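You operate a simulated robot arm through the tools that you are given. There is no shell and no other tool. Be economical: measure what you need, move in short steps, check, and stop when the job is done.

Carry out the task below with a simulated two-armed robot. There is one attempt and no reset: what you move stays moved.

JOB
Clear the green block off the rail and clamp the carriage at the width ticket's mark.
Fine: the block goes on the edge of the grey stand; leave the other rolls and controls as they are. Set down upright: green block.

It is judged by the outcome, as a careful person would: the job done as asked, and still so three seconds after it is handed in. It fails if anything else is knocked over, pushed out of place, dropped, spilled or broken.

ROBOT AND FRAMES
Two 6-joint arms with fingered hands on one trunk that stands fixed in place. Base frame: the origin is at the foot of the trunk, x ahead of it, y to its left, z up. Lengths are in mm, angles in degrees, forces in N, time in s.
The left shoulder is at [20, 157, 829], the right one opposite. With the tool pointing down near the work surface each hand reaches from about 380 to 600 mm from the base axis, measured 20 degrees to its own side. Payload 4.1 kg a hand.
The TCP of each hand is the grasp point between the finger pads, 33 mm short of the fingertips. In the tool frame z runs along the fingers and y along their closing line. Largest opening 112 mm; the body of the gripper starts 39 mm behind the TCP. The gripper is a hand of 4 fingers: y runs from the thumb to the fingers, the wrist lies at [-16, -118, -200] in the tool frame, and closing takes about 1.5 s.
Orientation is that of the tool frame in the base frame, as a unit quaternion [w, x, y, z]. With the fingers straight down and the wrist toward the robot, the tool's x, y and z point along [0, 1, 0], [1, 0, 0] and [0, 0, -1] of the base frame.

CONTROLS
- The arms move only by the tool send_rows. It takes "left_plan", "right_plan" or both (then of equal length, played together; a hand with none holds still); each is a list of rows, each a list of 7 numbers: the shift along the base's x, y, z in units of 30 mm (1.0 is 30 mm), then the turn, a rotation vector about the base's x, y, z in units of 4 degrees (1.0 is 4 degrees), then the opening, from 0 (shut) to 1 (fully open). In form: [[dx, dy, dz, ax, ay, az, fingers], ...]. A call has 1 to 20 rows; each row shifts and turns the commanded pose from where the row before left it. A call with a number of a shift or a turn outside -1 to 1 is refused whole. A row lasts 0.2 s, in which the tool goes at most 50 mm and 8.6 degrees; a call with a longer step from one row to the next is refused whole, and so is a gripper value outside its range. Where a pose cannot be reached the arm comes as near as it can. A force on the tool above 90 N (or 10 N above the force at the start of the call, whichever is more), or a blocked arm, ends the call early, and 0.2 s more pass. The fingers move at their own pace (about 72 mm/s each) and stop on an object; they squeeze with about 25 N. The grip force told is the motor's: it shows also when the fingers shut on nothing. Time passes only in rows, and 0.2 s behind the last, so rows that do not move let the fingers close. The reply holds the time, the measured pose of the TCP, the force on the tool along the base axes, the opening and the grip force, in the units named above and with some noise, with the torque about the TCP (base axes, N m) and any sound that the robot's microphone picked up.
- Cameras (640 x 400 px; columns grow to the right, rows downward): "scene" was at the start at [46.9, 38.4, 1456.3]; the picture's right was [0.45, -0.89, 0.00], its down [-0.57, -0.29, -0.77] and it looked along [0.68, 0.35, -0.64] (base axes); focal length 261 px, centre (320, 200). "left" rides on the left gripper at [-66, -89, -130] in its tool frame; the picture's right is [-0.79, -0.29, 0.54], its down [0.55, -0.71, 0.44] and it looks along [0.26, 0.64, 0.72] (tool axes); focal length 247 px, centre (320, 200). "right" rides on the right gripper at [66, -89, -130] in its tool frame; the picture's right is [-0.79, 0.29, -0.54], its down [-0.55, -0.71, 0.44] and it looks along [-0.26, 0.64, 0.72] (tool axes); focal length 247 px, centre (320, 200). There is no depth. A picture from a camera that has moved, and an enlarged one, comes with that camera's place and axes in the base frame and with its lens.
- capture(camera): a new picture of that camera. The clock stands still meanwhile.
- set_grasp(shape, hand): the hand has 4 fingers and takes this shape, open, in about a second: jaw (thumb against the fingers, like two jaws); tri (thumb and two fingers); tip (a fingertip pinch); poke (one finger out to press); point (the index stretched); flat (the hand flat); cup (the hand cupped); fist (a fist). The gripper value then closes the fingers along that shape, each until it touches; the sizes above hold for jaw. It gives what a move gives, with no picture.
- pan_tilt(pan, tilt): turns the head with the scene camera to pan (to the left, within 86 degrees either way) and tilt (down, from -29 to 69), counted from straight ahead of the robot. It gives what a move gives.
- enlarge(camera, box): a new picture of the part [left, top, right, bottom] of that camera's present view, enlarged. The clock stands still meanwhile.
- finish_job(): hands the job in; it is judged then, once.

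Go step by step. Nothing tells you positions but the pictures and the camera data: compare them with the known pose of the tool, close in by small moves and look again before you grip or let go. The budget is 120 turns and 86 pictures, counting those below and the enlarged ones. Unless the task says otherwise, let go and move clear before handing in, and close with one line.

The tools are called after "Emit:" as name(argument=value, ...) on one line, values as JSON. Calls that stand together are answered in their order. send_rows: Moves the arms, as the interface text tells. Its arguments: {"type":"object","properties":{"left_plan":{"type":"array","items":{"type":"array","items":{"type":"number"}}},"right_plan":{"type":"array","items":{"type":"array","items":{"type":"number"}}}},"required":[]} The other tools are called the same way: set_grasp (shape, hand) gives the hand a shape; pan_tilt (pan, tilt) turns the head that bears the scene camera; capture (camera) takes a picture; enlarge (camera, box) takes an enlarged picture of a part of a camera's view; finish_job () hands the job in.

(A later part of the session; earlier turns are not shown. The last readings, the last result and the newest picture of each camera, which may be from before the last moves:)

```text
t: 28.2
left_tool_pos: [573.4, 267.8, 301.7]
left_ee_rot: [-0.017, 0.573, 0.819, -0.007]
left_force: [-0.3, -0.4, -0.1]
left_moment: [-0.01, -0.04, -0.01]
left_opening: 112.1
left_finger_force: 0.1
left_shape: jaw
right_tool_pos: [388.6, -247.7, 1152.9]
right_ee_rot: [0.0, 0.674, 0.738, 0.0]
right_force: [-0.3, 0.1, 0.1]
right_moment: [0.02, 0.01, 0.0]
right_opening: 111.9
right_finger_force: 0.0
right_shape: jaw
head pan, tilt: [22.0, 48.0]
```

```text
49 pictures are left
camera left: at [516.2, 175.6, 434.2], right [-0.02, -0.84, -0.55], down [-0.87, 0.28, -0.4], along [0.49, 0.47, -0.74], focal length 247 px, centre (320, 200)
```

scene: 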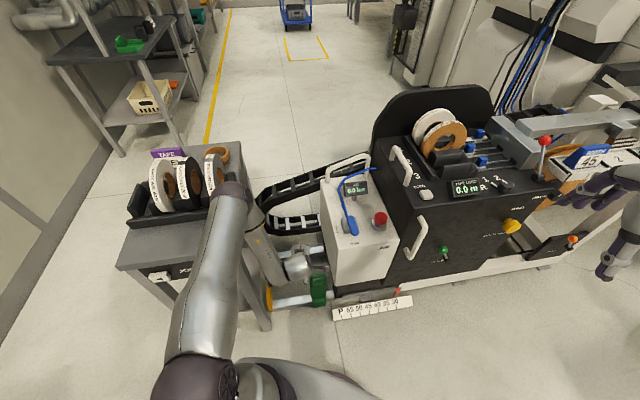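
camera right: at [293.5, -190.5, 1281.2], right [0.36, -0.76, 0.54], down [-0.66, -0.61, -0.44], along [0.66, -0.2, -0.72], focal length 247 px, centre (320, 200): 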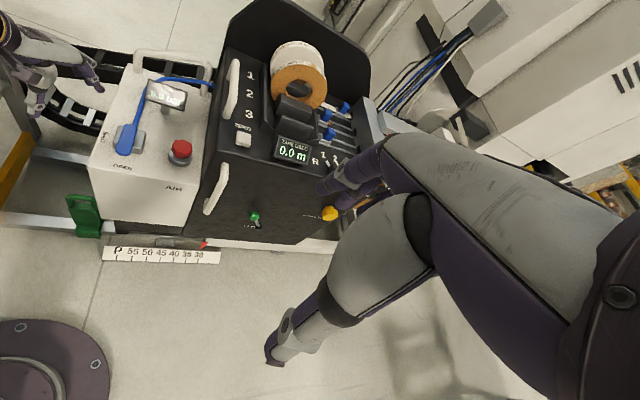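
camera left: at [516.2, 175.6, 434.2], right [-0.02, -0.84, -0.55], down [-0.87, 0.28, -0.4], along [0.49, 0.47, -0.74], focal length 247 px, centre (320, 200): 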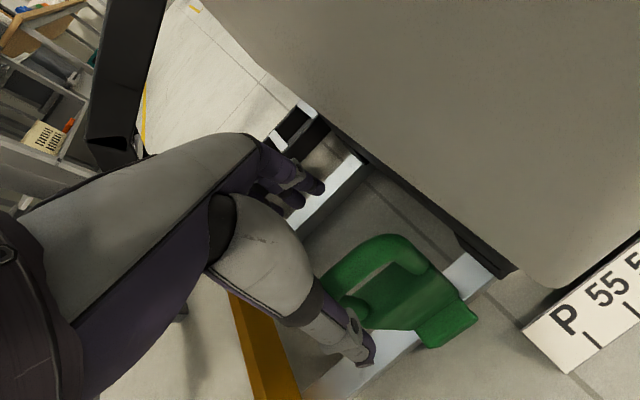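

Still reachable. Down another 30 mm with the force guard, then check again.

Emit:
send_rows(left_plan=[[0.1, -0.2, -0.4, 0, 0, 0, 1], [0, 0, -0.4, 0, 0, 0, 1], [0, 0, -0.3, 0, 0, 0, 1], [0, 0, 0, 0, 0, 0, 1]])

Emit:
enlarge(camera="left", box=[200, 120, 480, 370])

Emit:
enlarge(camera="scene", box=[270, 220, 370, 310])

```text
t: 29.2
left_tool_pos: [563.2, 263.5, 292.8]
left_ee_rot: [-0.018, 0.573, 0.819, -0.007]
left_force: [0.0, -0.3, 0.4]
left_moment: [0.0, 0.01, -0.03]
left_opening: 111.7
left_finger_force: 0.1
left_shape: jaw
left hand out of reach, approached as far as the arm can: row 1, 2, 3
right_tool_pos: [388.7, -247.2, 1152.1]
right_ee_rot: [-0.001, 0.674, 0.739, 0.0]
right_force: [-0.7, -0.1, -0.1]
right_moment: [-0.02, -0.03, 0.0]
right_opening: 111.5
right_finger_force: 0.0
right_shape: jaw
head pan, tilt: [22.0, 48.0]
```

```text
1.60 times, centred on (340, 245) of left
camera zoom: at [506.7, 170.8, 424.6], right [-0.02, -0.84, -0.55], down [-0.87, 0.28, -0.4], along [0.49, 0.47, -0.74], focal length 395 px, centre (288, 128)
```

zoom: 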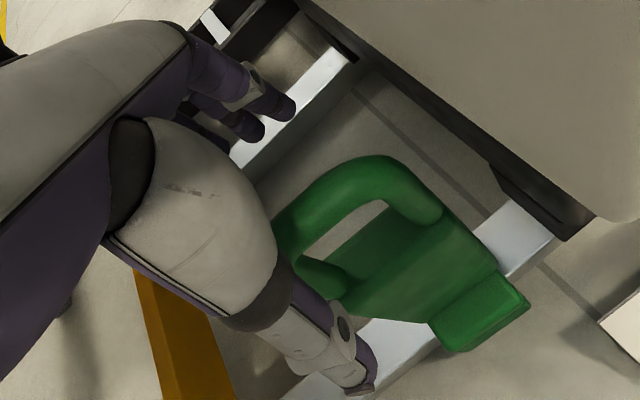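

```text
4.44 times, centred on (320, 265) of scene
camera zoom: at [44.1, 29.2, 1444.5], right [0.37, -0.93, 0.0], down [-0.69, -0.28, -0.67], along [0.62, 0.25, -0.74], focal length 1159 px, centre (320, -89)
```

zoom: 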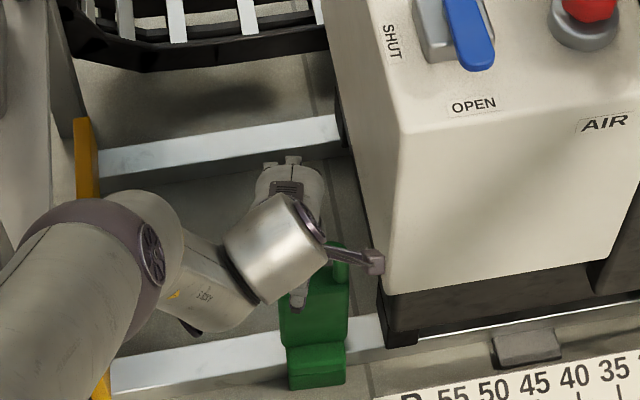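

The arm stops about 30 mm too high there. I'll back out into the free space in front of the block and probe how low the arm goes there and with which tilt, without touching anything.

Emit:
send_rows(left_plan=[[-0.8, -0.3, 0.1, 0, 0, 0, 1], [-0.8, -0.3, 0, 0, 0, 0, 1], [-0.8, -0.3, 0, 0, 0, 0, 1], [-0.3, -0.1, -0.5, 0, 0, 0, 1], [0, 0, -0.8, 0, 0, 0, 1], [0, 0, -0.8, 0, 0, 0, 1]])

Emit:
send_rows(left_plan=[[0, 0, 0, -0.3, 0.95, 0, 1], [0, 0, 0, -0.3, 0.95, 0, 1], [0, 0, 0, -0.3, 0.95, 0, 1], [0, 0, 0, -0.3, 0.95, 0, 1]])

```text
t: 30.6
left_tool_pos: [510.9, 210.9, 278.7]
left_ee_rot: [-0.022, 0.572, 0.82, -0.007]
left_force: [0.4, -0.6, 0.7]
left_moment: [0.0, 0.0, -0.02]
left_opening: 112.0
left_finger_force: 0.0
left_shape: jaw
left hand out of reach, approached as far as the arm can: row 2, 3, 4, 5, 6
right_tool_pos: [388.5, -248.0, 1151.8]
right_ee_rot: [0.0, 0.674, 0.739, 0.0]
right_force: [0.4, -0.4, -0.4]
right_moment: [0.01, 0.01, -0.01]
right_opening: 111.9
right_finger_force: 0.0
right_shape: jaw
head pan, tilt: [22.0, 48.0]
```

```text
t: 31.6
left_tool_pos: [510.4, 211.7, 278.2]
left_ee_rot: [-0.102, 0.567, 0.809, -0.118]
left_force: [0.7, 0.6, 0.5]
left_moment: [-0.02, -0.05, 0.02]
left_opening: 111.9
left_finger_force: 0.1
left_shape: jaw
right_tool_pos: [389.1, -248.7, 1151.6]
right_ee_rot: [0.0, 0.674, 0.739, -0.001]
right_force: [0.3, 0.1, 0.0]
right_moment: [0.06, -0.02, -0.03]
right_opening: 111.6
right_finger_force: 0.2
right_shape: jaw
head pan, tilt: [22.0, 48.0]
```

Backward tilt is accepted. Now test going lower with this tilt.

Emit:
send_rows(left_plan=[[0, 0, -0.7, 0, 0, 0, 1], [0, 0, -0.7, 0, 0, 0, 1], [0, 0, -0.5, 0, 0, 0, 1]])

```text
t: 32.4
left_tool_pos: [490.5, 215.8, 259.3]
left_ee_rot: [-0.104, 0.566, 0.809, -0.12]
left_force: [1.0, 0.0, 0.1]
left_moment: [0.05, -0.03, -0.02]
left_opening: 111.6
left_finger_force: 0.1
left_shape: jaw
left hand out of reach, approached as far as the arm can: row 1, 2, 3
right_tool_pos: [388.6, -246.9, 1151.4]
right_ee_rot: [-0.001, 0.674, 0.739, -0.001]
right_force: [-0.2, -0.8, 0.0]
right_moment: [0.0, 0.0, -0.02]
right_opening: 111.7
right_finger_force: 0.0
right_shape: jaw
head pan, tilt: [22.0, 48.0]
```

Still limited near z 260–290. I'll probe a larger yaw in the free space, since that seemed to relax the joint limit.

Emit:
send_rows(left_plan=[[0, 0, 0.8, 0.3, -0.95, 0, 1], [0, 0, 0.8, 0.3, -0.95, 0, 1], [0, 0, 0.6, 0.3, -0.95, 0, 1], [0, 0, 0, 0.3, -0.95, 0, 1], [0, 0, 0, 0, 0, 1, 1], [0, 0, 0, 0, 0, 1, 1], [0, 0, 0, 0, 0, 1, 1], [0, 0, 0, 0, 0, 1, 1], [0, 0, 0, 0, 0, 1, 1], [0, 0, 0, 0, 0, 1, 1], [0, 0, 0, 0, 0, 1, 1], [0, 0, 0, 0, 0, 1, 1]])

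Emit:
send_rows(left_plan=[[0, 0, -1, 0, 0, 0, 1], [0, 0, -1, 0, 0, 0, 1], [0, 0, -1, 0, 0, 0, 1], [0, 0, -0.5, 0, 0, 0, 1]])

```text
t: 35.0
left_tool_pos: [503.7, 207.8, 330.3]
left_ee_rot: [-0.015, 0.325, 0.945, -0.012]
left_force: [0.7, 0.0, 0.6]
left_moment: [-0.01, 0.0, 0.02]
left_opening: 111.9
left_finger_force: 0.1
left_shape: jaw
left hand out of reach, approached as far as the arm can: row 4
right_tool_pos: [389.3, -246.9, 1151.6]
right_ee_rot: [0.001, 0.675, 0.738, 0.0]
right_force: [-0.7, 0.4, 0.9]
right_moment: [-0.01, 0.02, -0.02]
right_opening: 111.5
right_finger_force: 0.0
right_shape: jaw
head pan, tilt: [22.0, 48.0]
```

```text
t: 36.0
left_tool_pos: [487.9, 219.9, 285.9]
left_ee_rot: [-0.015, 0.326, 0.945, -0.011]
left_force: [0.6, 0.3, -0.5]
left_moment: [-0.03, 0.0, -0.02]
left_opening: 112.2
left_finger_force: 0.1
left_shape: jaw
left hand out of reach, approached as far as the arm can: row 2, 3, 4
right_tool_pos: [389.7, -247.4, 1151.2]
right_ee_rot: [0.0, 0.675, 0.738, 0.0]
right_force: [-0.2, -0.3, -0.6]
right_moment: [0.01, 0.02, -0.01]
right_opening: 111.5
right_finger_force: 0.1
right_shape: jaw
head pan, tilt: [22.0, 48.0]
```

The low limit is about z 285 with the tool vertical at any yaw. I'll try leaning the hand sideways (fingers toward the box, wrist toward the stand), which would also keep the camera clear.

Emit:
send_rows(left_plan=[[0, 0, 1, 0, 0, -1, 1], [0, 0, 1, 0, 0, -1, 1], [0, 0, 0, 0, 0, -1, 1], [0, 0, 0, 0, 0, -1, 1], [0, 0, 0, 0, 0, -1, 1], [0, 0, 0, 0, 0, -1, 1], [0, 0, 0, -0.891, -0.454, 0, 1], [0, 0, 0, -0.891, -0.454, 0, 1], [0, 0, 0, -0.891, -0.454, 0, 1], [0, 0, 0, -0.891, -0.454, 0, 1], [0, 0, 0, -0.891, -0.454, 0, 1]])

Emit:
send_rows(left_plan=[[0, 0, -1, 0, 0, 0, 1], [0, 0, -1, 0, 0, 0, 1], [0, 0, -1, 0, 0, 0, 1], [0, 0, -0.7, 0, 0, 0, 1]])

```text
t: 38.4
left_tool_pos: [509.9, 198.7, 350.6]
left_ee_rot: [0.027, 0.507, 0.86, -0.044]
left_force: [-0.4, -0.1, 0.3]
left_moment: [0.01, -0.01, -0.01]
left_opening: 112.0
left_finger_force: 0.1
left_shape: jaw
left hand out of reach, approached as far as the arm can: row 7, 8, 9, 10, 11
right_tool_pos: [387.4, -247.9, 1152.3]
right_ee_rot: [0.001, 0.674, 0.738, 0.0]
right_force: [0.0, 0.0, 0.2]
right_moment: [-0.03, 0.01, 0.04]
right_opening: 111.5
right_finger_force: 0.1
right_shape: jaw
head pan, tilt: [22.0, 48.0]
```

```text
t: 39.4
left_tool_pos: [509.4, 197.4, 280.5]
left_ee_rot: [0.026, 0.507, 0.861, -0.044]
left_force: [0.5, 0.0, -0.4]
left_moment: [0.01, 0.0, 0.01]
left_opening: 112.0
left_finger_force: 0.0
left_shape: jaw
left hand out of reach, approached as far as the arm can: row 3, 4
right_tool_pos: [388.9, -246.8, 1151.5]
right_ee_rot: [0.0, 0.674, 0.739, 0.0]
right_force: [-0.3, -1.0, -0.7]
right_moment: [0.0, -0.04, 0.01]
right_opening: 111.5
right_finger_force: 0.1
right_shape: jaw
head pan, tilt: [22.0, 48.0]
```

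Leaning that way hits the joint limit; testing the opposite lean.

Emit:
send_rows(left_plan=[[0, 0, 0.8, 0.891, 0.454, 0, 1], [0, 0, 0.8, 0.891, 0.454, 0, 1], [0, 0, 0, 0.891, 0.454, 0, 1], [0, 0, 0, 0.891, 0.454, 0, 1], [0, 0, 0, 0.891, 0.454, 0, 1], [0, 0, 0, 0.891, 0.454, 0, 1], [0, 0, 0, 0.891, 0.454, 0, 1]])

Emit:
send_rows(left_plan=[[0, 0, -1, 0, 0, 0, 1], [0, 0, -1, 0, 0, 0, 1], [0, 0, -1, 0, 0, 0, 1], [0, 0, -0.9, 0, 0, 0, 1]])

```text
t: 41.0
left_tool_pos: [509.0, 202.4, 329.3]
left_ee_rot: [-0.18, 0.487, 0.85, 0.089]
left_force: [-27.8, 32.3, 21.6]
left_moment: [-3.6, -2.81, -0.76]
left_opening: 111.9
left_finger_force: 0.0
left_shape: jaw
right_tool_pos: [388.8, -246.6, 1151.9]
right_ee_rot: [0.0, 0.674, 0.739, -0.001]
right_force: [0.0, -0.1, 0.4]
right_moment: [0.01, -0.02, -0.01]
right_opening: 111.6
right_finger_force: 0.2
right_shape: jaw
head pan, tilt: [22.0, 48.0]
```

```text
t: 42.0
left_tool_pos: [486.7, 215.9, 308.9]
left_ee_rot: [-0.177, 0.494, 0.846, 0.087]
left_force: [0.4, 0.1, -0.6]
left_moment: [0.02, 0.0, 0.02]
left_opening: 112.2
left_finger_force: 0.1
left_shape: jaw
left hand out of reach, approached as far as the arm can: row 1, 2, 3, 4
right_tool_pos: [388.1, -247.4, 1152.1]
right_ee_rot: [0.0, 0.674, 0.739, 0.0]
right_force: [-0.1, 1.0, 0.3]
right_moment: [-0.04, 0.01, -0.03]
right_opening: 111.7
right_finger_force: 0.0
right_shape: jaw
head pan, tilt: [22.0, 48.0]
```

That lean makes it worse, and the hand brushed the box front. I'll straighten up, then check whether the "tip" shape gives longer fingertips.

Emit:
send_rows(left_plan=[[-0.3, 0.3, 0.5, 0, 0, 0, 1], [-0.2, 0.3, 0.8, -0.891, -0.454, 0, 1], [0, 0, 0.8, -0.891, -0.454, 0, 1], [0, 0, 0.5, -0.891, -0.454, 0, 1], [0, 0, 0, -0.891, -0.454, 0, 1], [0, 0, 0, -0.891, -0.454, 0, 1], [0, 0, 0, -0.4, -0.2, 0, 1]])

Emit:
set_grasp(shape="tip", hand="left")

Emit:
capture(camera="left")

Emit:
enlarge(camera="scene", box=[190, 190, 430, 330])

```text
t: 43.6
left_tool_pos: [471.8, 233.9, 388.4]
left_ee_rot: [-0.018, 0.507, 0.862, -0.014]
left_force: [-0.1, -0.9, -0.8]
left_moment: [0.02, -0.02, -0.03]
left_opening: 111.8
left_finger_force: 0.1
left_shape: jaw
right_tool_pos: [389.7, -247.4, 1151.5]
right_ee_rot: [0.0, 0.675, 0.738, 0.0]
right_force: [0.0, -0.7, 0.4]
right_moment: [0.0, 0.02, -0.01]
right_opening: 111.6
right_finger_force: 0.1
right_shape: jaw
head pan, tilt: [22.0, 48.0]
```

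```text
t: 44.5
left_tool_pos: [472.8, 235.0, 387.3]
left_ee_rot: [-0.019, 0.507, 0.862, -0.013]
left_force: [-0.3, -0.3, -1.4]
left_moment: [-0.01, 0.03, 0.01]
left_opening: 112.1
left_finger_force: 0.2
left_shape: tip
right_tool_pos: [389.7, -247.5, 1150.0]
right_ee_rot: [0.0, 0.674, 0.738, 0.0]
right_force: [0.0, -1.0, -0.3]
right_moment: [0.0, 0.01, 0.02]
right_opening: 111.7
right_finger_force: 0.1
right_shape: jaw
head pan, tilt: [22.0, 48.0]
```

```text
46 pictures are left
camera left: at [431.7, 136.0, 520.7], right [0.11, -0.83, -0.54], down [-0.91, 0.14, -0.39], along [0.4, 0.53, -0.74], focal length 247 px, centre (320, 200)
```

left: 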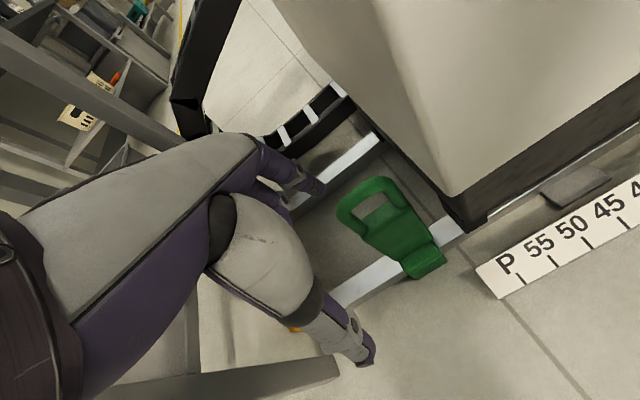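

```text
2.67 times, centred on (310, 260) of scene
camera zoom: at [44.1, 29.2, 1444.5], right [0.37, -0.93, 0.0], down [-0.69, -0.28, -0.67], along [0.62, 0.25, -0.74], focal length 696 px, centre (347, 40)
```

zoom: 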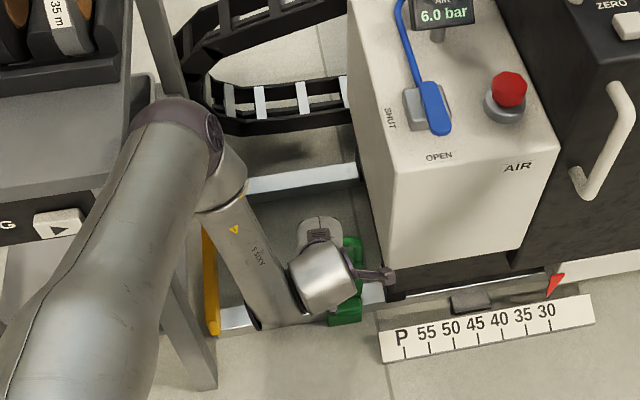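

Same finger length, so no gain. The geometry suggests the wrist can't go below z≈490, so the lowest fingertip comes with about 27° backward tilt, with the hand directly over the bar. I'll test that at s≈15 (left part of the bar).

Emit:
set_grasp(shape="jaw", hand="left")

Emit:
send_rows(left_plan=[[0, 0, 0, 0, 0, -0.9, 1], [0, 0, 0, 0, 0, -0.9, 1], [0, 0, 0, -0.375, 0.927, 0, 1], [0, 0, 0, -0.375, 0.927, 0, 1], [0, 0, 0, -0.375, 0.927, 0, 1], [0, 0, 0, -0.375, 0.927, 0, 1], [0, 0, 0, -0.375, 0.927, 0, 1], [0, 0, 0, -0.375, 0.927, 0, 1], [0.7, 0.26, 0, 0, 0, 0, 1], [0.7, 0.26, 0, 0, 0, 0, 1], [0.7, 0.26, 0, 0, 0, 0, 1], [0.6, 0.26, 0, 0, 0, 0, 1]])

Emit:
send_rows(left_plan=[[0, 0, -0.7, 0, 0, 0, 1], [0, 0, -0.7, 0, 0, 0, 1], [0, 0, -0.7, 0, 0, 0, 1], [0, 0, 0, 0, 0, 0, 1]])

Emit:
capture(camera="left")

```text
t: 45.4
left_tool_pos: [472.0, 234.7, 388.7]
left_ee_rot: [-0.019, 0.507, 0.862, -0.014]
left_force: [0.1, 0.3, -0.2]
left_moment: [0.0, 0.0, -0.02]
left_opening: 112.2
left_finger_force: 0.1
left_shape: jaw
right_tool_pos: [387.7, -247.8, 1152.2]
right_ee_rot: [-0.001, 0.674, 0.739, 0.0]
right_force: [-0.1, 0.0, 0.0]
right_moment: [0.02, 0.01, 0.01]
right_opening: 111.5
right_finger_force: 0.1
right_shape: jaw
head pan, tilt: [22.0, 48.0]
```

```text
t: 47.6
left_tool_pos: [516.0, 235.8, 385.0]
left_ee_rot: [-0.145, 0.559, 0.793, -0.191]
left_force: [-17.9, 13.8, 2.5]
left_moment: [-2.49, -3.16, -1.28]
left_opening: 111.6
left_finger_force: 0.0
left_shape: jaw
left hand out of reach, approached as far as the arm can: row 2
right_tool_pos: [389.0, -246.9, 1151.6]
right_ee_rot: [0.0, 0.675, 0.738, 0.0]
right_force: [0.1, 0.7, 1.1]
right_moment: [-0.01, -0.01, 0.0]
right_opening: 111.8
right_finger_force: 0.1
right_shape: jaw
head pan, tilt: [22.0, 48.0]
stopped in row 11 (left hand): the force on the tool passed its limit at 139 N (the readings are from after the stop); the commanded pose is now the measured one
```

```text
t: 48.3
left_tool_pos: [522.8, 238.0, 352.2]
left_ee_rot: [-0.143, 0.577, 0.784, -0.182]
left_force: [-73.1, 30.6, 71.9]
left_moment: [-6.85, -16.58, -6.53]
left_opening: 110.8
left_finger_force: 0.1
left_shape: jaw
right_tool_pos: [386.8, -247.1, 1153.3]
right_ee_rot: [0.0, 0.674, 0.739, 0.001]
right_force: [-0.1, -0.3, -0.8]
right_moment: [0.0, -0.03, -0.02]
right_opening: 111.7
right_finger_force: 0.1
right_shape: jaw
head pan, tilt: [22.0, 48.0]
stopped in row 3 (left hand): the force on the tool passed its limit at 258 N (the readings are from after the stop); the commanded pose is now the measured one
```

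```text
44 pictures are left
camera left: at [523.3, 168.5, 508.1], right [-0.24, -0.9, -0.36], down [-0.96, 0.28, -0.06], along [0.16, 0.33, -0.93], focal length 247 px, centre (320, 200)
```

left: 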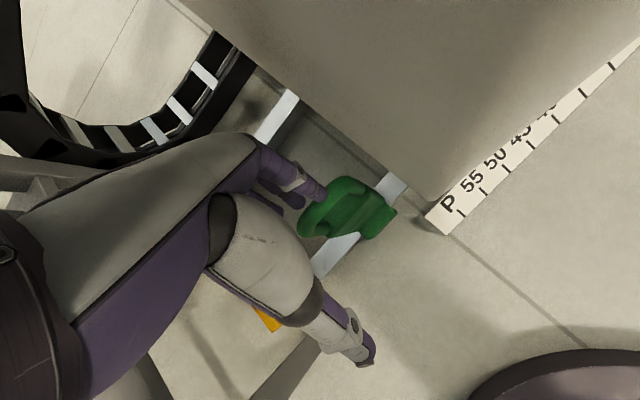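

I pressed the box with the camera housing; stopping that line. Back off toward the robot and up, then check the carriage.

Emit:
send_rows(left_plan=[[-0.5, 0.1, 0.2, 0, 0, 0, 1], [-0.7, 0.2, 0.5, 0, 0, 0, 1], [-0.7, 0.2, 0.8, 0.375, -0.927, 0, 1], [0, 0, 0.8, 0.375, -0.927, 0, 1], [0, 0, 0, 0.375, -0.927, 0, 1], [0, 0, 0, 0.375, -0.927, 0, 1], [0, 0, 0, 0.375, -0.927, 0, 1], [0, 0, 0, 0.375, -0.927, 0, 1]])

Emit:
enlarge(camera="scene", box=[190, 190, 430, 330])

Emit:
capture(camera="left")

```text
t: 50.1
left_tool_pos: [486.9, 231.6, 424.8]
left_ee_rot: [-0.04, 0.579, 0.814, -0.008]
left_force: [-0.2, 0.1, 0.3]
left_moment: [0.02, 0.02, -0.02]
left_opening: 112.0
left_finger_force: 0.0
left_shape: jaw
left hand out of reach, approached as far as the arm can: row 7, 8
right_tool_pos: [388.3, -246.4, 1150.9]
right_ee_rot: [-0.001, 0.674, 0.738, 0.0]
right_force: [0.3, 0.2, -0.7]
right_moment: [0.01, 0.01, 0.03]
right_opening: 111.8
right_finger_force: 0.1
right_shape: jaw
head pan, tilt: [22.0, 48.0]
```

```text
2.67 times, centred on (310, 260) of scene
camera zoom: at [44.0, 29.4, 1444.5], right [0.37, -0.93, 0.0], down [-0.69, -0.28, -0.67], along [0.62, 0.25, -0.74], focal length 696 px, centre (347, 40)
```

zoom: 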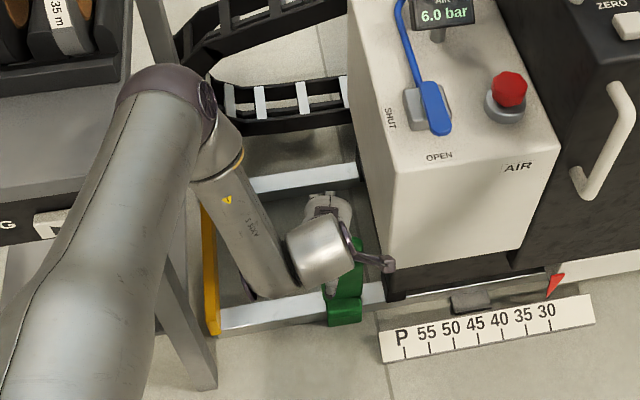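

```text
42 pictures are left
camera left: at [433.3, 137.2, 556.5], right [-0.05, -0.82, -0.56], down [-0.88, 0.3, -0.36], along [0.47, 0.48, -0.74], focal length 247 px, centre (320, 200)
```

left: 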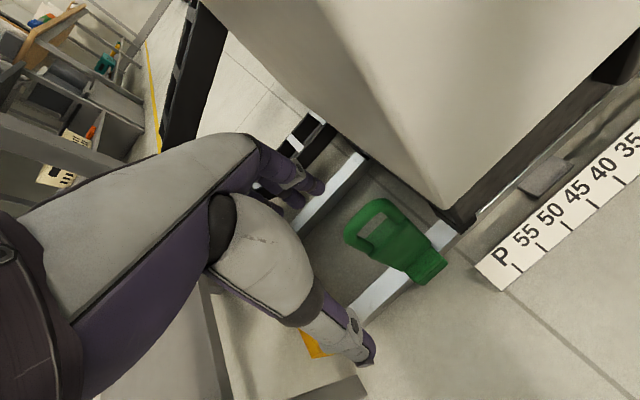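

The carriage has not moved. I need the bar's true height precisely, so I'll zoom in on this clear view.

Emit:
enlarge(camera="left", box=[320, 180, 480, 300])

```text
3.33 times, centred on (400, 240) of left
camera zoom: at [433.3, 137.2, 556.5], right [-0.05, -0.82, -0.56], down [-0.88, 0.3, -0.36], along [0.47, 0.48, -0.74], focal length 823 px, centre (53, 67)
```

zoom: 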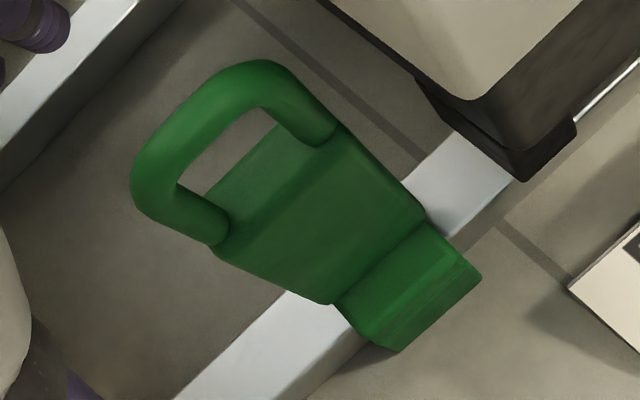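

With a careful two-view fix the loop's inner top edge is at z≈286 and n≈595, so the bar is at about (545, 243, 298). That means my first closure was in the right place, with the thumb and finger meeting through the loop under the bar. I'll go back there, slightly higher, and close again.

Emit:
send_rows(left_plan=[[0.2, 0, 0, 0, 0, 0.5, 1], [0.5, 0, 0, 0, 0, 0.7, 1], [0.5, 0.1, -0.3, 0.2, 0, 0, 1], [0.5, 0.1, -0.5, 0, 0, 0, 1], [0.3, 0.1, -0.7, 0, 0, 0, 1], [0, 0, -0.7, 0, 0, 0, 1], [0, 0, 0, 0, 0, 0, 1]])

Emit:
enlarge(camera="left", box=[200, 120, 480, 370])

```text
t: 51.7
left_tool_pos: [547.3, 240.3, 358.2]
left_ee_rot: [-0.036, 0.55, 0.835, -0.005]
left_force: [-0.6, 0.0, 0.0]
left_moment: [0.0, 0.0, 0.0]
left_opening: 111.9
left_finger_force: 0.1
left_shape: jaw
right_tool_pos: [389.2, -247.6, 1151.5]
right_ee_rot: [0.0, 0.675, 0.738, 0.0]
right_force: [0.3, 0.2, -0.2]
right_moment: [-0.02, 0.01, 0.01]
right_opening: 111.6
right_finger_force: 0.1
right_shape: jaw
head pan, tilt: [22.0, 48.0]
```

```text
1.60 times, centred on (340, 245) of left
camera zoom: at [499.4, 142.9, 488.7], right [0.02, -0.82, -0.57], down [-0.9, 0.24, -0.37], along [0.44, 0.51, -0.74], focal length 395 px, centre (288, 128)
```

zoom: 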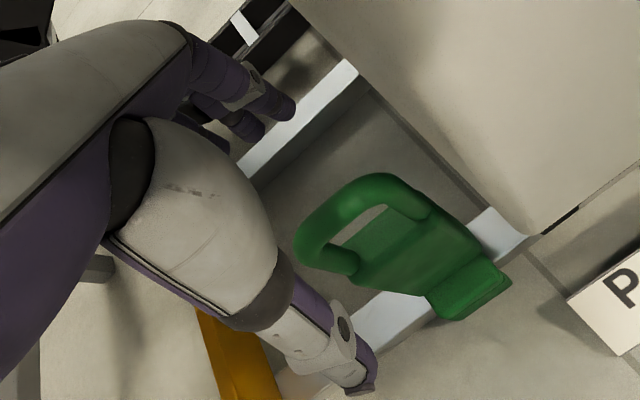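

Consistent: the bar is directly under the hand. Lower 55 mm to straddle it and close.

Emit:
send_rows(left_plan=[[0, 0, -0.7, 0, 0, 0, 1], [0, 0, -0.7, 0, 0, 0, 1], [0, 0, -0.45, 0, 0, 0, 1], [0, 0, 0, 0, 0, 0, 0.5], [0, 0, 0, 0, 0, 0, 0.2], [0, 0, 0, 0, 0, 0, 0], [0, 0, 0, 0, 0, 0, 0], [0, 0, 0, 0, 0, 0, 0], [0, 0, 0, 0, 0, 0, 0], [0, 0, 0, 0, 0, 0, 0], [0, 0, 0, 0, 0, 0, 0]])

Emit:
enlarge(camera="left", box=[200, 120, 480, 370])

```text
t: 54.1
left_tool_pos: [545.7, 241.8, 303.7]
left_ee_rot: [-0.035, 0.549, 0.835, -0.006]
left_force: [0.5, 0.0, -1.8]
left_moment: [0.04, -0.03, -0.03]
left_opening: 7.1
left_finger_force: 25.1
left_shape: jaw
right_tool_pos: [389.0, -247.5, 1151.9]
right_ee_rot: [-0.001, 0.674, 0.739, 0.0]
right_force: [0.3, -0.4, 0.7]
right_moment: [0.0, -0.01, 0.01]
right_opening: 111.9
right_finger_force: 0.0
right_shape: jaw
head pan, tilt: [22.0, 48.0]
```

```text
1.60 times, centred on (340, 245) of left
camera zoom: at [498.3, 143.3, 433.8], right [0.02, -0.82, -0.57], down [-0.9, 0.24, -0.37], along [0.44, 0.51, -0.74], focal length 395 px, centre (288, 128)
```

zoom: 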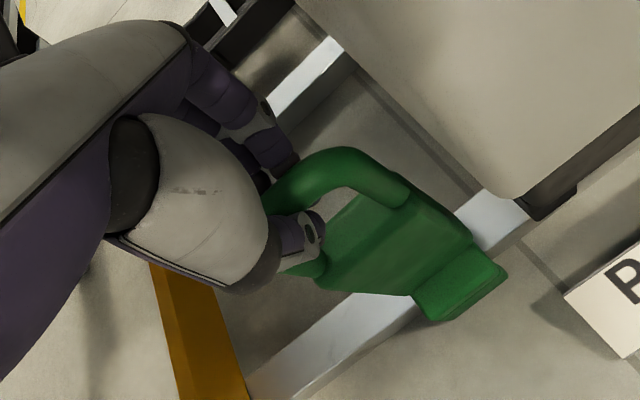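

The hand has closed around the bar (opening 7). I'll lift 45 mm gently and see whether the block comes along.

Emit:
send_rows(left_plan=[[0, 0, 0.3, 0, 0, 0, 0], [0, 0, 0.3, 0, 0, 0, 0], [0, 0, 0.3, 0, 0, 0, 0], [0, 0, 0.3, 0, 0, 0, 0], [0, 0, 0.3, 0, 0, 0, 0]])

Emit:
capture(camera="left")

Emit:
enlarge(camera="scene", box=[230, 210, 390, 320])

```text
t: 55.3
left_tool_pos: [545.8, 242.1, 349.4]
left_ee_rot: [-0.035, 0.548, 0.835, -0.005]
left_force: [-0.3, -0.1, -2.9]
left_moment: [0.02, 0.03, 0.01]
left_opening: 7.4
left_finger_force: 24.6
left_shape: jaw
right_tool_pos: [389.5, -246.4, 1151.4]
right_ee_rot: [0.0, 0.674, 0.739, -0.001]
right_force: [0.0, -0.5, 0.2]
right_moment: [0.0, -0.01, -0.01]
right_opening: 111.9
right_finger_force: 0.0
right_shape: jaw
head pan, tilt: [22.0, 48.0]
```

```text
38 pictures are left
camera left: at [498.5, 142.8, 479.2], right [0.02, -0.82, -0.57], down [-0.9, 0.24, -0.37], along [0.44, 0.51, -0.74], focal length 247 px, centre (320, 200)
```

left: 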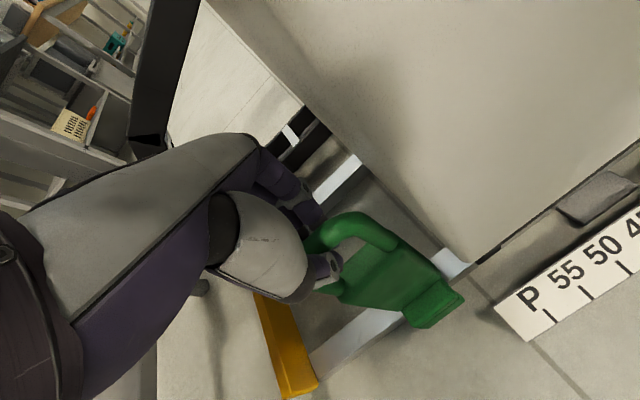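

```text
3.64 times, centred on (310, 265) of scene
camera zoom: at [44.1, 29.2, 1444.5], right [0.37, -0.93, 0.0], down [-0.69, -0.28, -0.67], along [0.62, 0.25, -0.74], focal length 948 px, centre (356, -36)
```

zoom: 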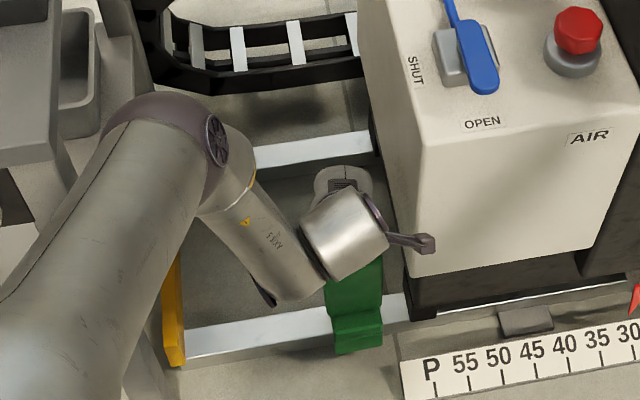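

The block is lifted and hanging from the grip. I'll raise it further while drifting left, away from the box.

Emit:
send_rows(left_plan=[[0, 0, 0.8, 0, 0, 0, 0], [-0.1, 0.2, 0.8, 0, 0, 0, 0], [-0.15, 0.3, 0.8, 0, 0, 0, 0], [-0.15, 0.3, 0.8, 0, 0, 0, 0], [-0.1, 0.2, 0.8, 0, 0, 0, 0], [0, 0, 0.8, 0, 0, 0, 0]])

Emit:
capture(camera="scene")

```text
t: 56.7
left_tool_pos: [531.4, 270.0, 493.3]
left_ee_rot: [-0.035, 0.549, 0.835, -0.005]
left_force: [0.8, 0.1, -3.0]
left_moment: [0.0, 0.02, -0.02]
left_opening: 7.6
left_finger_force: 24.4
left_shape: jaw
right_tool_pos: [388.9, -246.4, 1150.7]
right_ee_rot: [0.0, 0.674, 0.738, 0.001]
right_force: [-0.8, 0.1, -0.3]
right_moment: [-0.02, 0.03, -0.01]
right_opening: 112.0
right_finger_force: 0.0
right_shape: jaw
head pan, tilt: [22.0, 48.0]
```

```text
36 pictures are left
```

scene: 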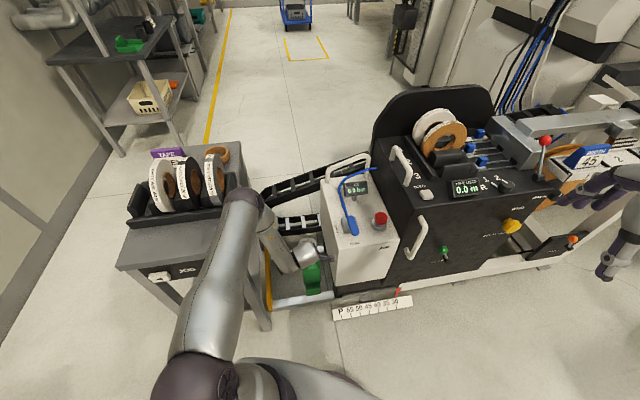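

Emit:
send_rows(left_plan=[[0, 0, 0.8, 0, 0, 0, 0], [0, 0, 0.8, 0, 0, 0, 0], [0, 0, 0.8, 0, 0, 0, 0], [0, 0, 0.8, 0, 0, 0, 0]])

```text
t: 57.7
left_tool_pos: [533.8, 269.6, 588.7]
left_ee_rot: [-0.035, 0.549, 0.835, -0.006]
left_force: [0.2, 1.4, -2.9]
left_moment: [0.01, 0.01, -0.04]
left_opening: 7.5
left_finger_force: 24.9
left_shape: jaw
right_tool_pos: [389.6, -247.6, 1151.1]
right_ee_rot: [-0.001, 0.675, 0.738, 0.0]
right_force: [0.0, -0.2, -0.1]
right_moment: [0.01, 0.02, -0.02]
right_opening: 111.9
right_finger_force: 0.0
right_shape: jaw
head pan, tilt: [22.0, 48.0]
```

Emit:
send_rows(left_plan=[[0, 0, 0.8, 0, 0, 0, 0], [0, 0, 0.8, 0, 0, 0, 0], [0, 0, 0.8, 0, 0, 0, 0], [0, 0, 0.8, 0, 0, 0, 0], [0, 0, 0.8, 0, 0, 0, 0], [0, 0, 0.8, 0, 0, 0, 0], [0, 0, 0.8, 0, 0, 0, 0], [0, 0, 0.8, 0, 0, 0, 0]])

Emit:
capture(camera="scene")

Emit:
capture(camera="left")

```text
t: 59.5
left_tool_pos: [530.4, 271.8, 780.7]
left_ee_rot: [-0.035, 0.549, 0.835, -0.005]
left_force: [-0.1, -0.2, -3.1]
left_moment: [-0.02, -0.01, 0.02]
left_opening: 7.6
left_finger_force: 25.5
left_shape: jaw
right_tool_pos: [388.6, -247.2, 1151.3]
right_ee_rot: [0.001, 0.674, 0.739, 0.0]
right_force: [0.5, 0.7, 0.5]
right_moment: [-0.02, 0.0, 0.02]
right_opening: 112.0
right_finger_force: 0.0
right_shape: jaw
head pan, tilt: [22.0, 48.0]
```

```text
35 pictures are left
```

scene: 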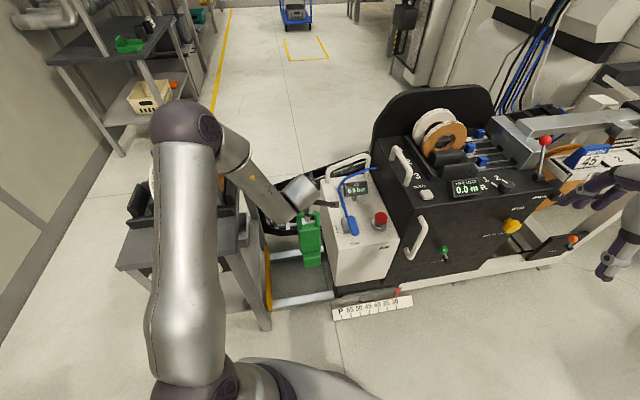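

```text
34 pictures are left
camera left: at [482.8, 172.9, 911.0], right [0.02, -0.82, -0.57], down [-0.9, 0.24, -0.37], along [0.44, 0.51, -0.74], focal length 247 px, centre (320, 200)
```

left: 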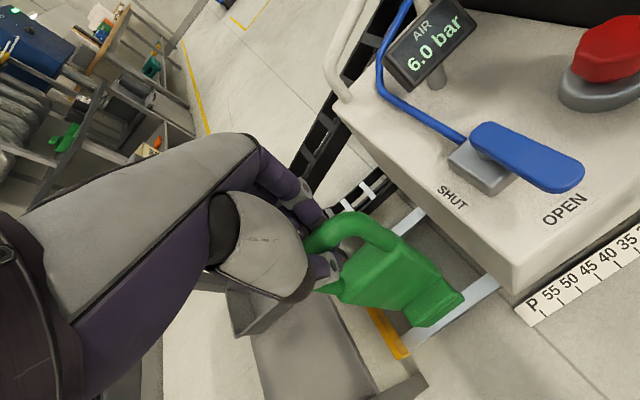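

The block hangs upright, facing forward. I'll raise it to about z 1000 and shift left so I can view the stand top with both cameras.

Emit:
send_rows(left_plan=[[0, 0, 0.9, 0, 0, 0, 0], [0, 0, 0.9, 0, 0, 0, 0], [-0.3, 0.2, 0.9, 0, 0, 0, 0], [-0.4, 0.3, 0.9, 0, 0, 0, 0], [-0.4, 0.3, 0.9, 0, 0, 0, 0], [-0.5, 0.3, 0.9, 0, 0, 0, 0], [-0.5, 0.3, 0.9, 0, 0, 0, 0], [-0.5, 0.3, 0.7, 0, 0, 0, 0], [-0.4, 0.3, 0.5, 0, 0, 0, 0]])

Emit:
pan_tilt(pan=40, tilt=45)

Emit:
capture(camera="scene")

Emit:
capture(camera="left")

```text
t: 61.5
left_tool_pos: [439.3, 328.1, 1006.2]
left_ee_rot: [-0.036, 0.549, 0.835, -0.006]
left_force: [0.6, -0.3, -2.9]
left_moment: [-0.01, 0.02, -0.03]
left_opening: 7.8
left_finger_force: 25.0
left_shape: jaw
right_tool_pos: [388.9, -247.6, 1151.8]
right_ee_rot: [0.0, 0.674, 0.739, -0.001]
right_force: [-0.4, 0.2, -0.1]
right_moment: [-0.02, 0.02, -0.02]
right_opening: 111.9
right_finger_force: 0.0
right_shape: jaw
head pan, tilt: [22.0, 48.0]
```

```text
t: 62.3
left_tool_pos: [440.9, 329.5, 1005.0]
left_ee_rot: [-0.035, 0.548, 0.836, -0.004]
left_force: [-0.4, -0.1, -2.2]
left_moment: [0.03, -0.01, 0.01]
left_opening: 7.8
left_finger_force: 25.1
left_shape: jaw
right_tool_pos: [388.4, -247.0, 1152.2]
right_ee_rot: [0.0, 0.674, 0.738, 0.0]
right_force: [-0.5, 0.5, -0.1]
right_moment: [-0.01, 0.0, 0.02]
right_opening: 111.9
right_finger_force: 0.1
right_shape: jaw
head pan, tilt: [40.0, 45.0]
```

```text
33 pictures are left
```

scene: 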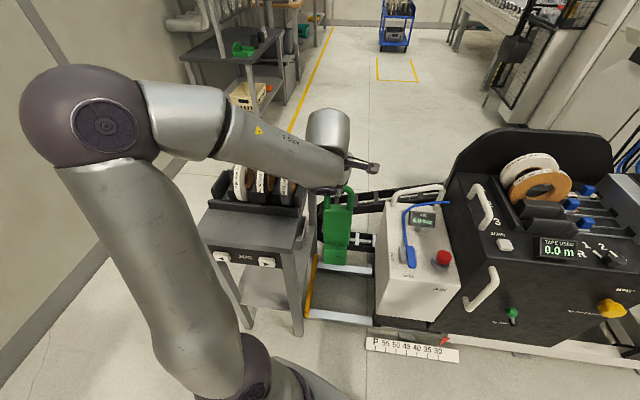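

```text
32 pictures are left
camera left: at [392.9, 231.7, 1136.6], right [0.02, -0.82, -0.57], down [-0.9, 0.24, -0.37], along [0.44, 0.51, -0.74], focal length 247 px, centre (320, 200)
```

left: 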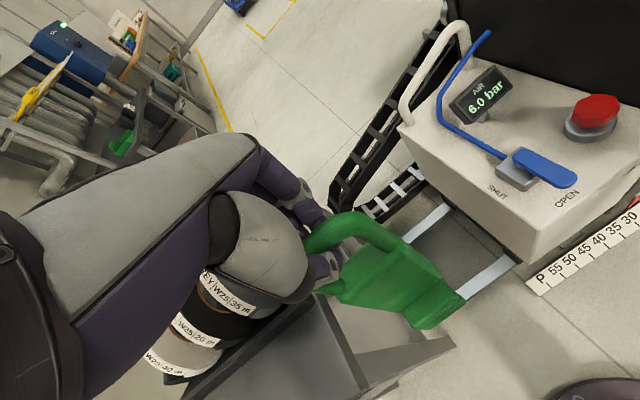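

Emit:
enlarge(camera="scene", box=[190, 160, 390, 300])

Emit:
enlarge(camera="left", box=[130, 200, 490, 400])

```text
2.86 times, centred on (290, 230) of scene
camera zoom: at [33.4, 52.0, 1448.7], right [0.64, -0.77, 0.0], down [-0.54, -0.45, -0.71], along [0.54, 0.45, -0.71], focal length 745 px, centre (406, 114)
```

zoom: 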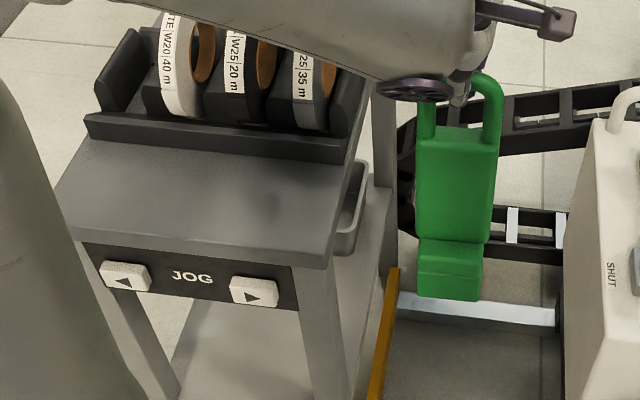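

```text
1.78 times, centred on (310, 300) of left
camera zoom: at [392.9, 231.7, 1136.6], right [0.02, -0.82, -0.57], down [-0.9, 0.24, -0.37], along [0.44, 0.51, -0.74], focal length 439 px, centre (338, 22)
```

zoom: 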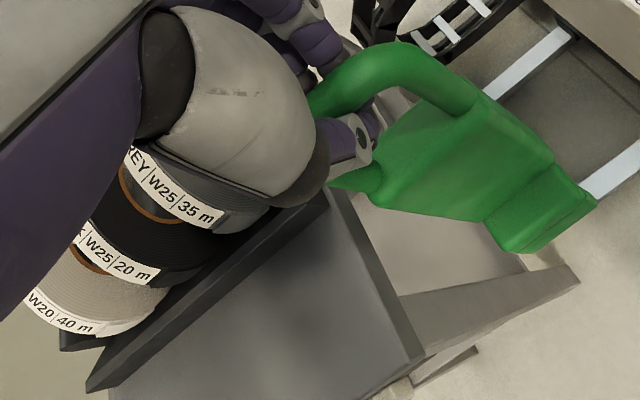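

Triangulating, the stand top is at z≈805–815, its near-right corner at about (318, 398), and the block's base hangs 289 mm below the TCP. I'll put the block in front of the rack near the front-right edge, with the TCP at about (352, 477). Raise first, then move over.

Emit:
send_rows(left_plan=[[0, 0, 0.9, 0, 0, 0, 0], [0, 0, 0.9, 0, 0, 0, 0], [0, 0, 0.9, 0, 0, 0, 0], [0, 0, 0.9, 0, 0, 0, 0], [0, 0, 0.9, 0, 0, 0, 0], [0, 0, 0.6, 0, 0, 0, 0], [-0.43, 0.7, 0, 0, 0, 0, 0], [-0.43, 0.7, 0, 0, 0, 0, 0], [-0.43, 0.7, 0, 0, 0, 0, 0], [-0.43, 0.7, 0, 0, 0, 0, 0], [-0.43, 0.7, 0, 0, 0, 0, 0], [-0.43, 0.7, 0, 0, 0, 0, 0], [-0.4, 0.7, 0, 0, 0, 0, 0], [0, 0, 0, 0, 0, 0, 0]])

Emit:
enlarge(camera="scene", box=[120, 100, 400, 300])

Emit:
capture(camera="left")

```text
t: 65.3
left_tool_pos: [351.1, 478.5, 1158.8]
left_ee_rot: [-0.036, 0.548, 0.835, -0.005]
left_force: [-0.1, 0.9, -1.7]
left_moment: [0.04, 0.0, 0.01]
left_opening: 7.9
left_finger_force: 24.9
left_shape: jaw
right_tool_pos: [389.1, -248.2, 1151.3]
right_ee_rot: [0.0, 0.675, 0.738, 0.0]
right_force: [-0.3, -1.1, -0.2]
right_moment: [-0.04, 0.0, 0.0]
right_opening: 111.8
right_finger_force: 0.0
right_shape: jaw
head pan, tilt: [40.0, 45.0]
```

```text
2.00 times, centred on (260, 200) of scene
camera zoom: at [33.4, 52.0, 1448.7], right [0.64, -0.77, 0.0], down [-0.54, -0.45, -0.71], along [0.54, 0.45, -0.71], focal length 522 px, centre (440, 200)
```

zoom: 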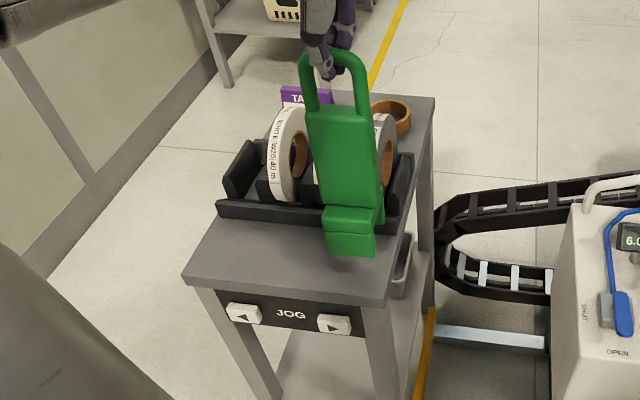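

```text
28 pictures are left
camera left: at [302.9, 380.2, 1290.2], right [0.02, -0.82, -0.57], down [-0.9, 0.24, -0.37], along [0.44, 0.51, -0.74], focal length 247 px, centre (320, 200)
```

left: 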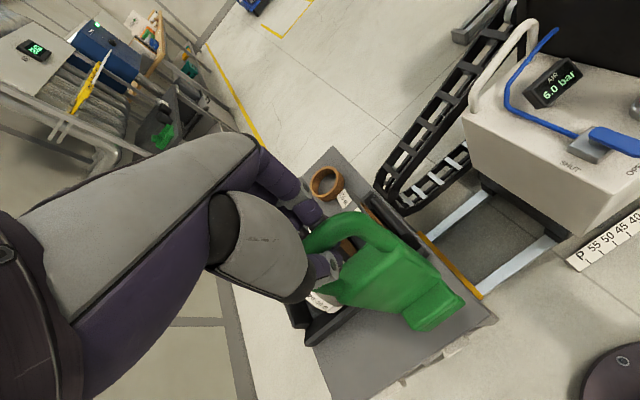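

The block is over the free strip in front of the rack (base front at n≈482; strip runs from 464 to 587). Lowering in small steps.

Emit:
send_rows(left_plan=[[0, 0, -0.4, 0, 0, 0, 0], [0, 0, -0.4, 0, 0, 0, 0], [0, 0, -0.3, 0, 0, 0, 0], [0, 0, -0.3, 0, 0, 0, 0], [0, 0, -0.2, 0, 0, 0, 0], [0, 0, 0, 0, 0, 0, 0]])

Emit:
enlarge(camera="scene", box=[200, 150, 340, 270])

```text
t: 66.7
left_tool_pos: [351.8, 477.5, 1110.6]
left_ee_rot: [-0.035, 0.549, 0.835, -0.004]
left_force: [0.8, 0.3, -2.6]
left_moment: [0.03, 0.0, -0.01]
left_opening: 8.0
left_finger_force: 25.1
left_shape: jaw
right_tool_pos: [388.7, -247.3, 1150.9]
right_ee_rot: [0.0, 0.675, 0.738, 0.0]
right_force: [1.1, -0.2, 0.6]
right_moment: [0.01, 0.0, 0.03]
right_opening: 111.7
right_finger_force: 0.1
right_shape: jaw
head pan, tilt: [40.0, 45.0]
```

```text
3.33 times, centred on (270, 210) of scene
camera zoom: at [33.3, 52.0, 1448.7], right [0.64, -0.77, 0.0], down [-0.54, -0.45, -0.71], along [0.54, 0.45, -0.71], focal length 870 px, centre (487, 167)
```

zoom: 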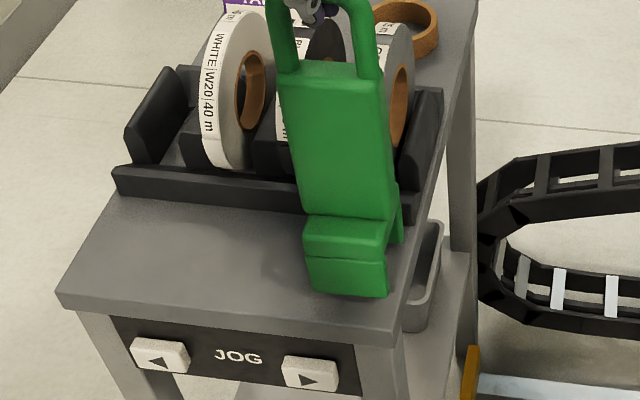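

The block is a bit near the right edge (about 15 mm), so I'll shift it 20 mm left and keep lowering.

Emit:
send_rows(left_plan=[[-0.15, 0.3, 0, 0, 0, 0, 0], [-0.15, 0.3, 0, 0, 0, 0, 0], [0, 0, -0.15, 0, 0, 0, 0], [0, 0, -0.15, 0, 0, 0, 0], [0, 0, -0.1, 0, 0, 0, 0], [0, 0, 0, 0, 0, 0, 0]])

```text
t: 68.1
left_tool_pos: [342.6, 495.4, 1098.8]
left_ee_rot: [-0.035, 0.548, 0.835, -0.004]
left_force: [-0.5, -0.8, 2.3]
left_moment: [-0.01, 0.0, 0.03]
left_opening: 8.4
left_finger_force: 24.7
left_shape: jaw
right_tool_pos: [389.2, -248.3, 1152.0]
right_ee_rot: [0.0, 0.674, 0.738, 0.0]
right_force: [0.6, 0.7, 0.1]
right_moment: [0.0, 0.02, 0.03]
right_opening: 111.9
right_finger_force: 0.0
right_shape: jaw
head pan, tilt: [40.0, 45.0]
```

Force changed from -3 to +2 N: the block is touching down. Checking before release.

Emit:
enlarge(camera="scene", box=[200, 110, 340, 270])

Emit:
enlarge(camera="left", box=[240, 160, 520, 380])

```text
2.50 times, centred on (270, 190) of scene
camera zoom: at [33.2, 51.9, 1448.7], right [0.64, -0.77, 0.0], down [-0.54, -0.45, -0.71], along [0.54, 0.45, -0.71], focal length 652 px, centre (445, 225)
```

zoom: 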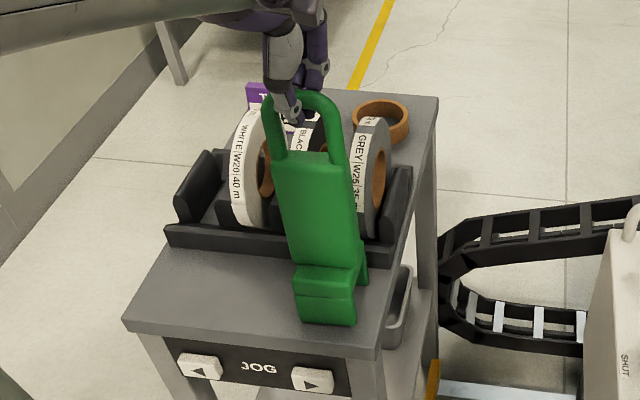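

```text
1.82 times, centred on (380, 270) of left
camera zoom: at [294.9, 398.0, 1230.1], right [0.02, -0.82, -0.57], down [-0.9, 0.24, -0.37], along [0.44, 0.51, -0.73], focal length 449 px, centre (211, 73)
```

zoom: 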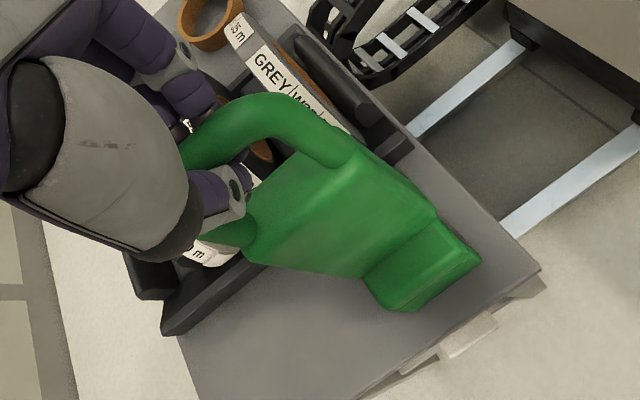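

Upright and seated within the strip. I'll settle 3 mm more, then open the fingers while holding position.

Emit:
send_rows(left_plan=[[0, 0, -0.1, 0, 0, 0, 0], [0, 0, 0, 0, 0, 0, 0]])

```text
t: 68.7
left_tool_pos: [342.5, 495.9, 1094.6]
left_ee_rot: [-0.036, 0.548, 0.836, -0.005]
left_force: [0.2, 0.4, -2.8]
left_moment: [0.02, -0.02, -0.01]
left_opening: 7.3
left_finger_force: 24.7
left_shape: jaw
right_tool_pos: [388.6, -248.1, 1151.2]
right_ee_rot: [0.0, 0.674, 0.738, 0.0]
right_force: [0.3, 0.5, -0.3]
right_moment: [-0.02, -0.01, -0.01]
right_opening: 111.8
right_finger_force: 0.0
right_shape: jaw
head pan, tilt: [40.0, 45.0]
```

Emit:
send_rows(left_plan=[[0, 0, -0.1, 0, 0, 0, 0], [0, 0, 0, 0, 0, 0, 0]])

Emit:
send_rows(left_plan=[[0, 0, -0.1, 0, 0, 0, 0], [0, 0, 0, 0, 0, 0, 0]])

Emit:
enlarge(camera="scene", box=[200, 110, 340, 270])

```text
t: 69.3
left_tool_pos: [343.5, 497.6, 1093.4]
left_ee_rot: [-0.035, 0.549, 0.835, -0.005]
left_force: [0.3, -0.3, 3.5]
left_moment: [0.02, -0.01, -0.01]
left_opening: 7.4
left_finger_force: 25.1
left_shape: jaw
right_tool_pos: [388.8, -248.9, 1152.0]
right_ee_rot: [0.0, 0.674, 0.739, 0.0]
right_force: [0.3, 0.2, -0.2]
right_moment: [0.02, 0.03, 0.01]
right_opening: 111.8
right_finger_force: 0.1
right_shape: jaw
head pan, tilt: [40.0, 45.0]
```

```text
t: 69.9
left_tool_pos: [344.4, 496.3, 1090.2]
left_ee_rot: [-0.036, 0.549, 0.835, -0.006]
left_force: [-0.5, -0.5, 2.8]
left_moment: [0.07, 0.01, 0.01]
left_opening: 7.3
left_finger_force: 25.1
left_shape: jaw
right_tool_pos: [389.4, -247.0, 1152.2]
right_ee_rot: [0.0, 0.674, 0.738, 0.0]
right_force: [0.1, -0.3, -1.1]
right_moment: [-0.01, -0.02, 0.0]
right_opening: 111.9
right_finger_force: 0.0
right_shape: jaw
head pan, tilt: [40.0, 45.0]
```

```text
2.50 times, centred on (270, 190) of scene
camera zoom: at [33.3, 51.9, 1448.7], right [0.64, -0.77, 0.0], down [-0.54, -0.45, -0.71], along [0.54, 0.45, -0.71], focal length 652 px, centre (445, 225)
```

zoom: 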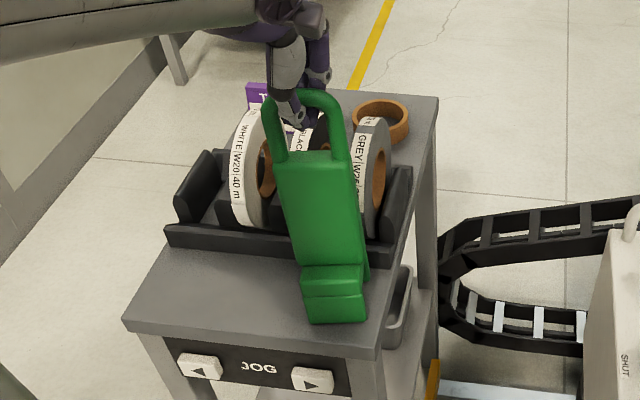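

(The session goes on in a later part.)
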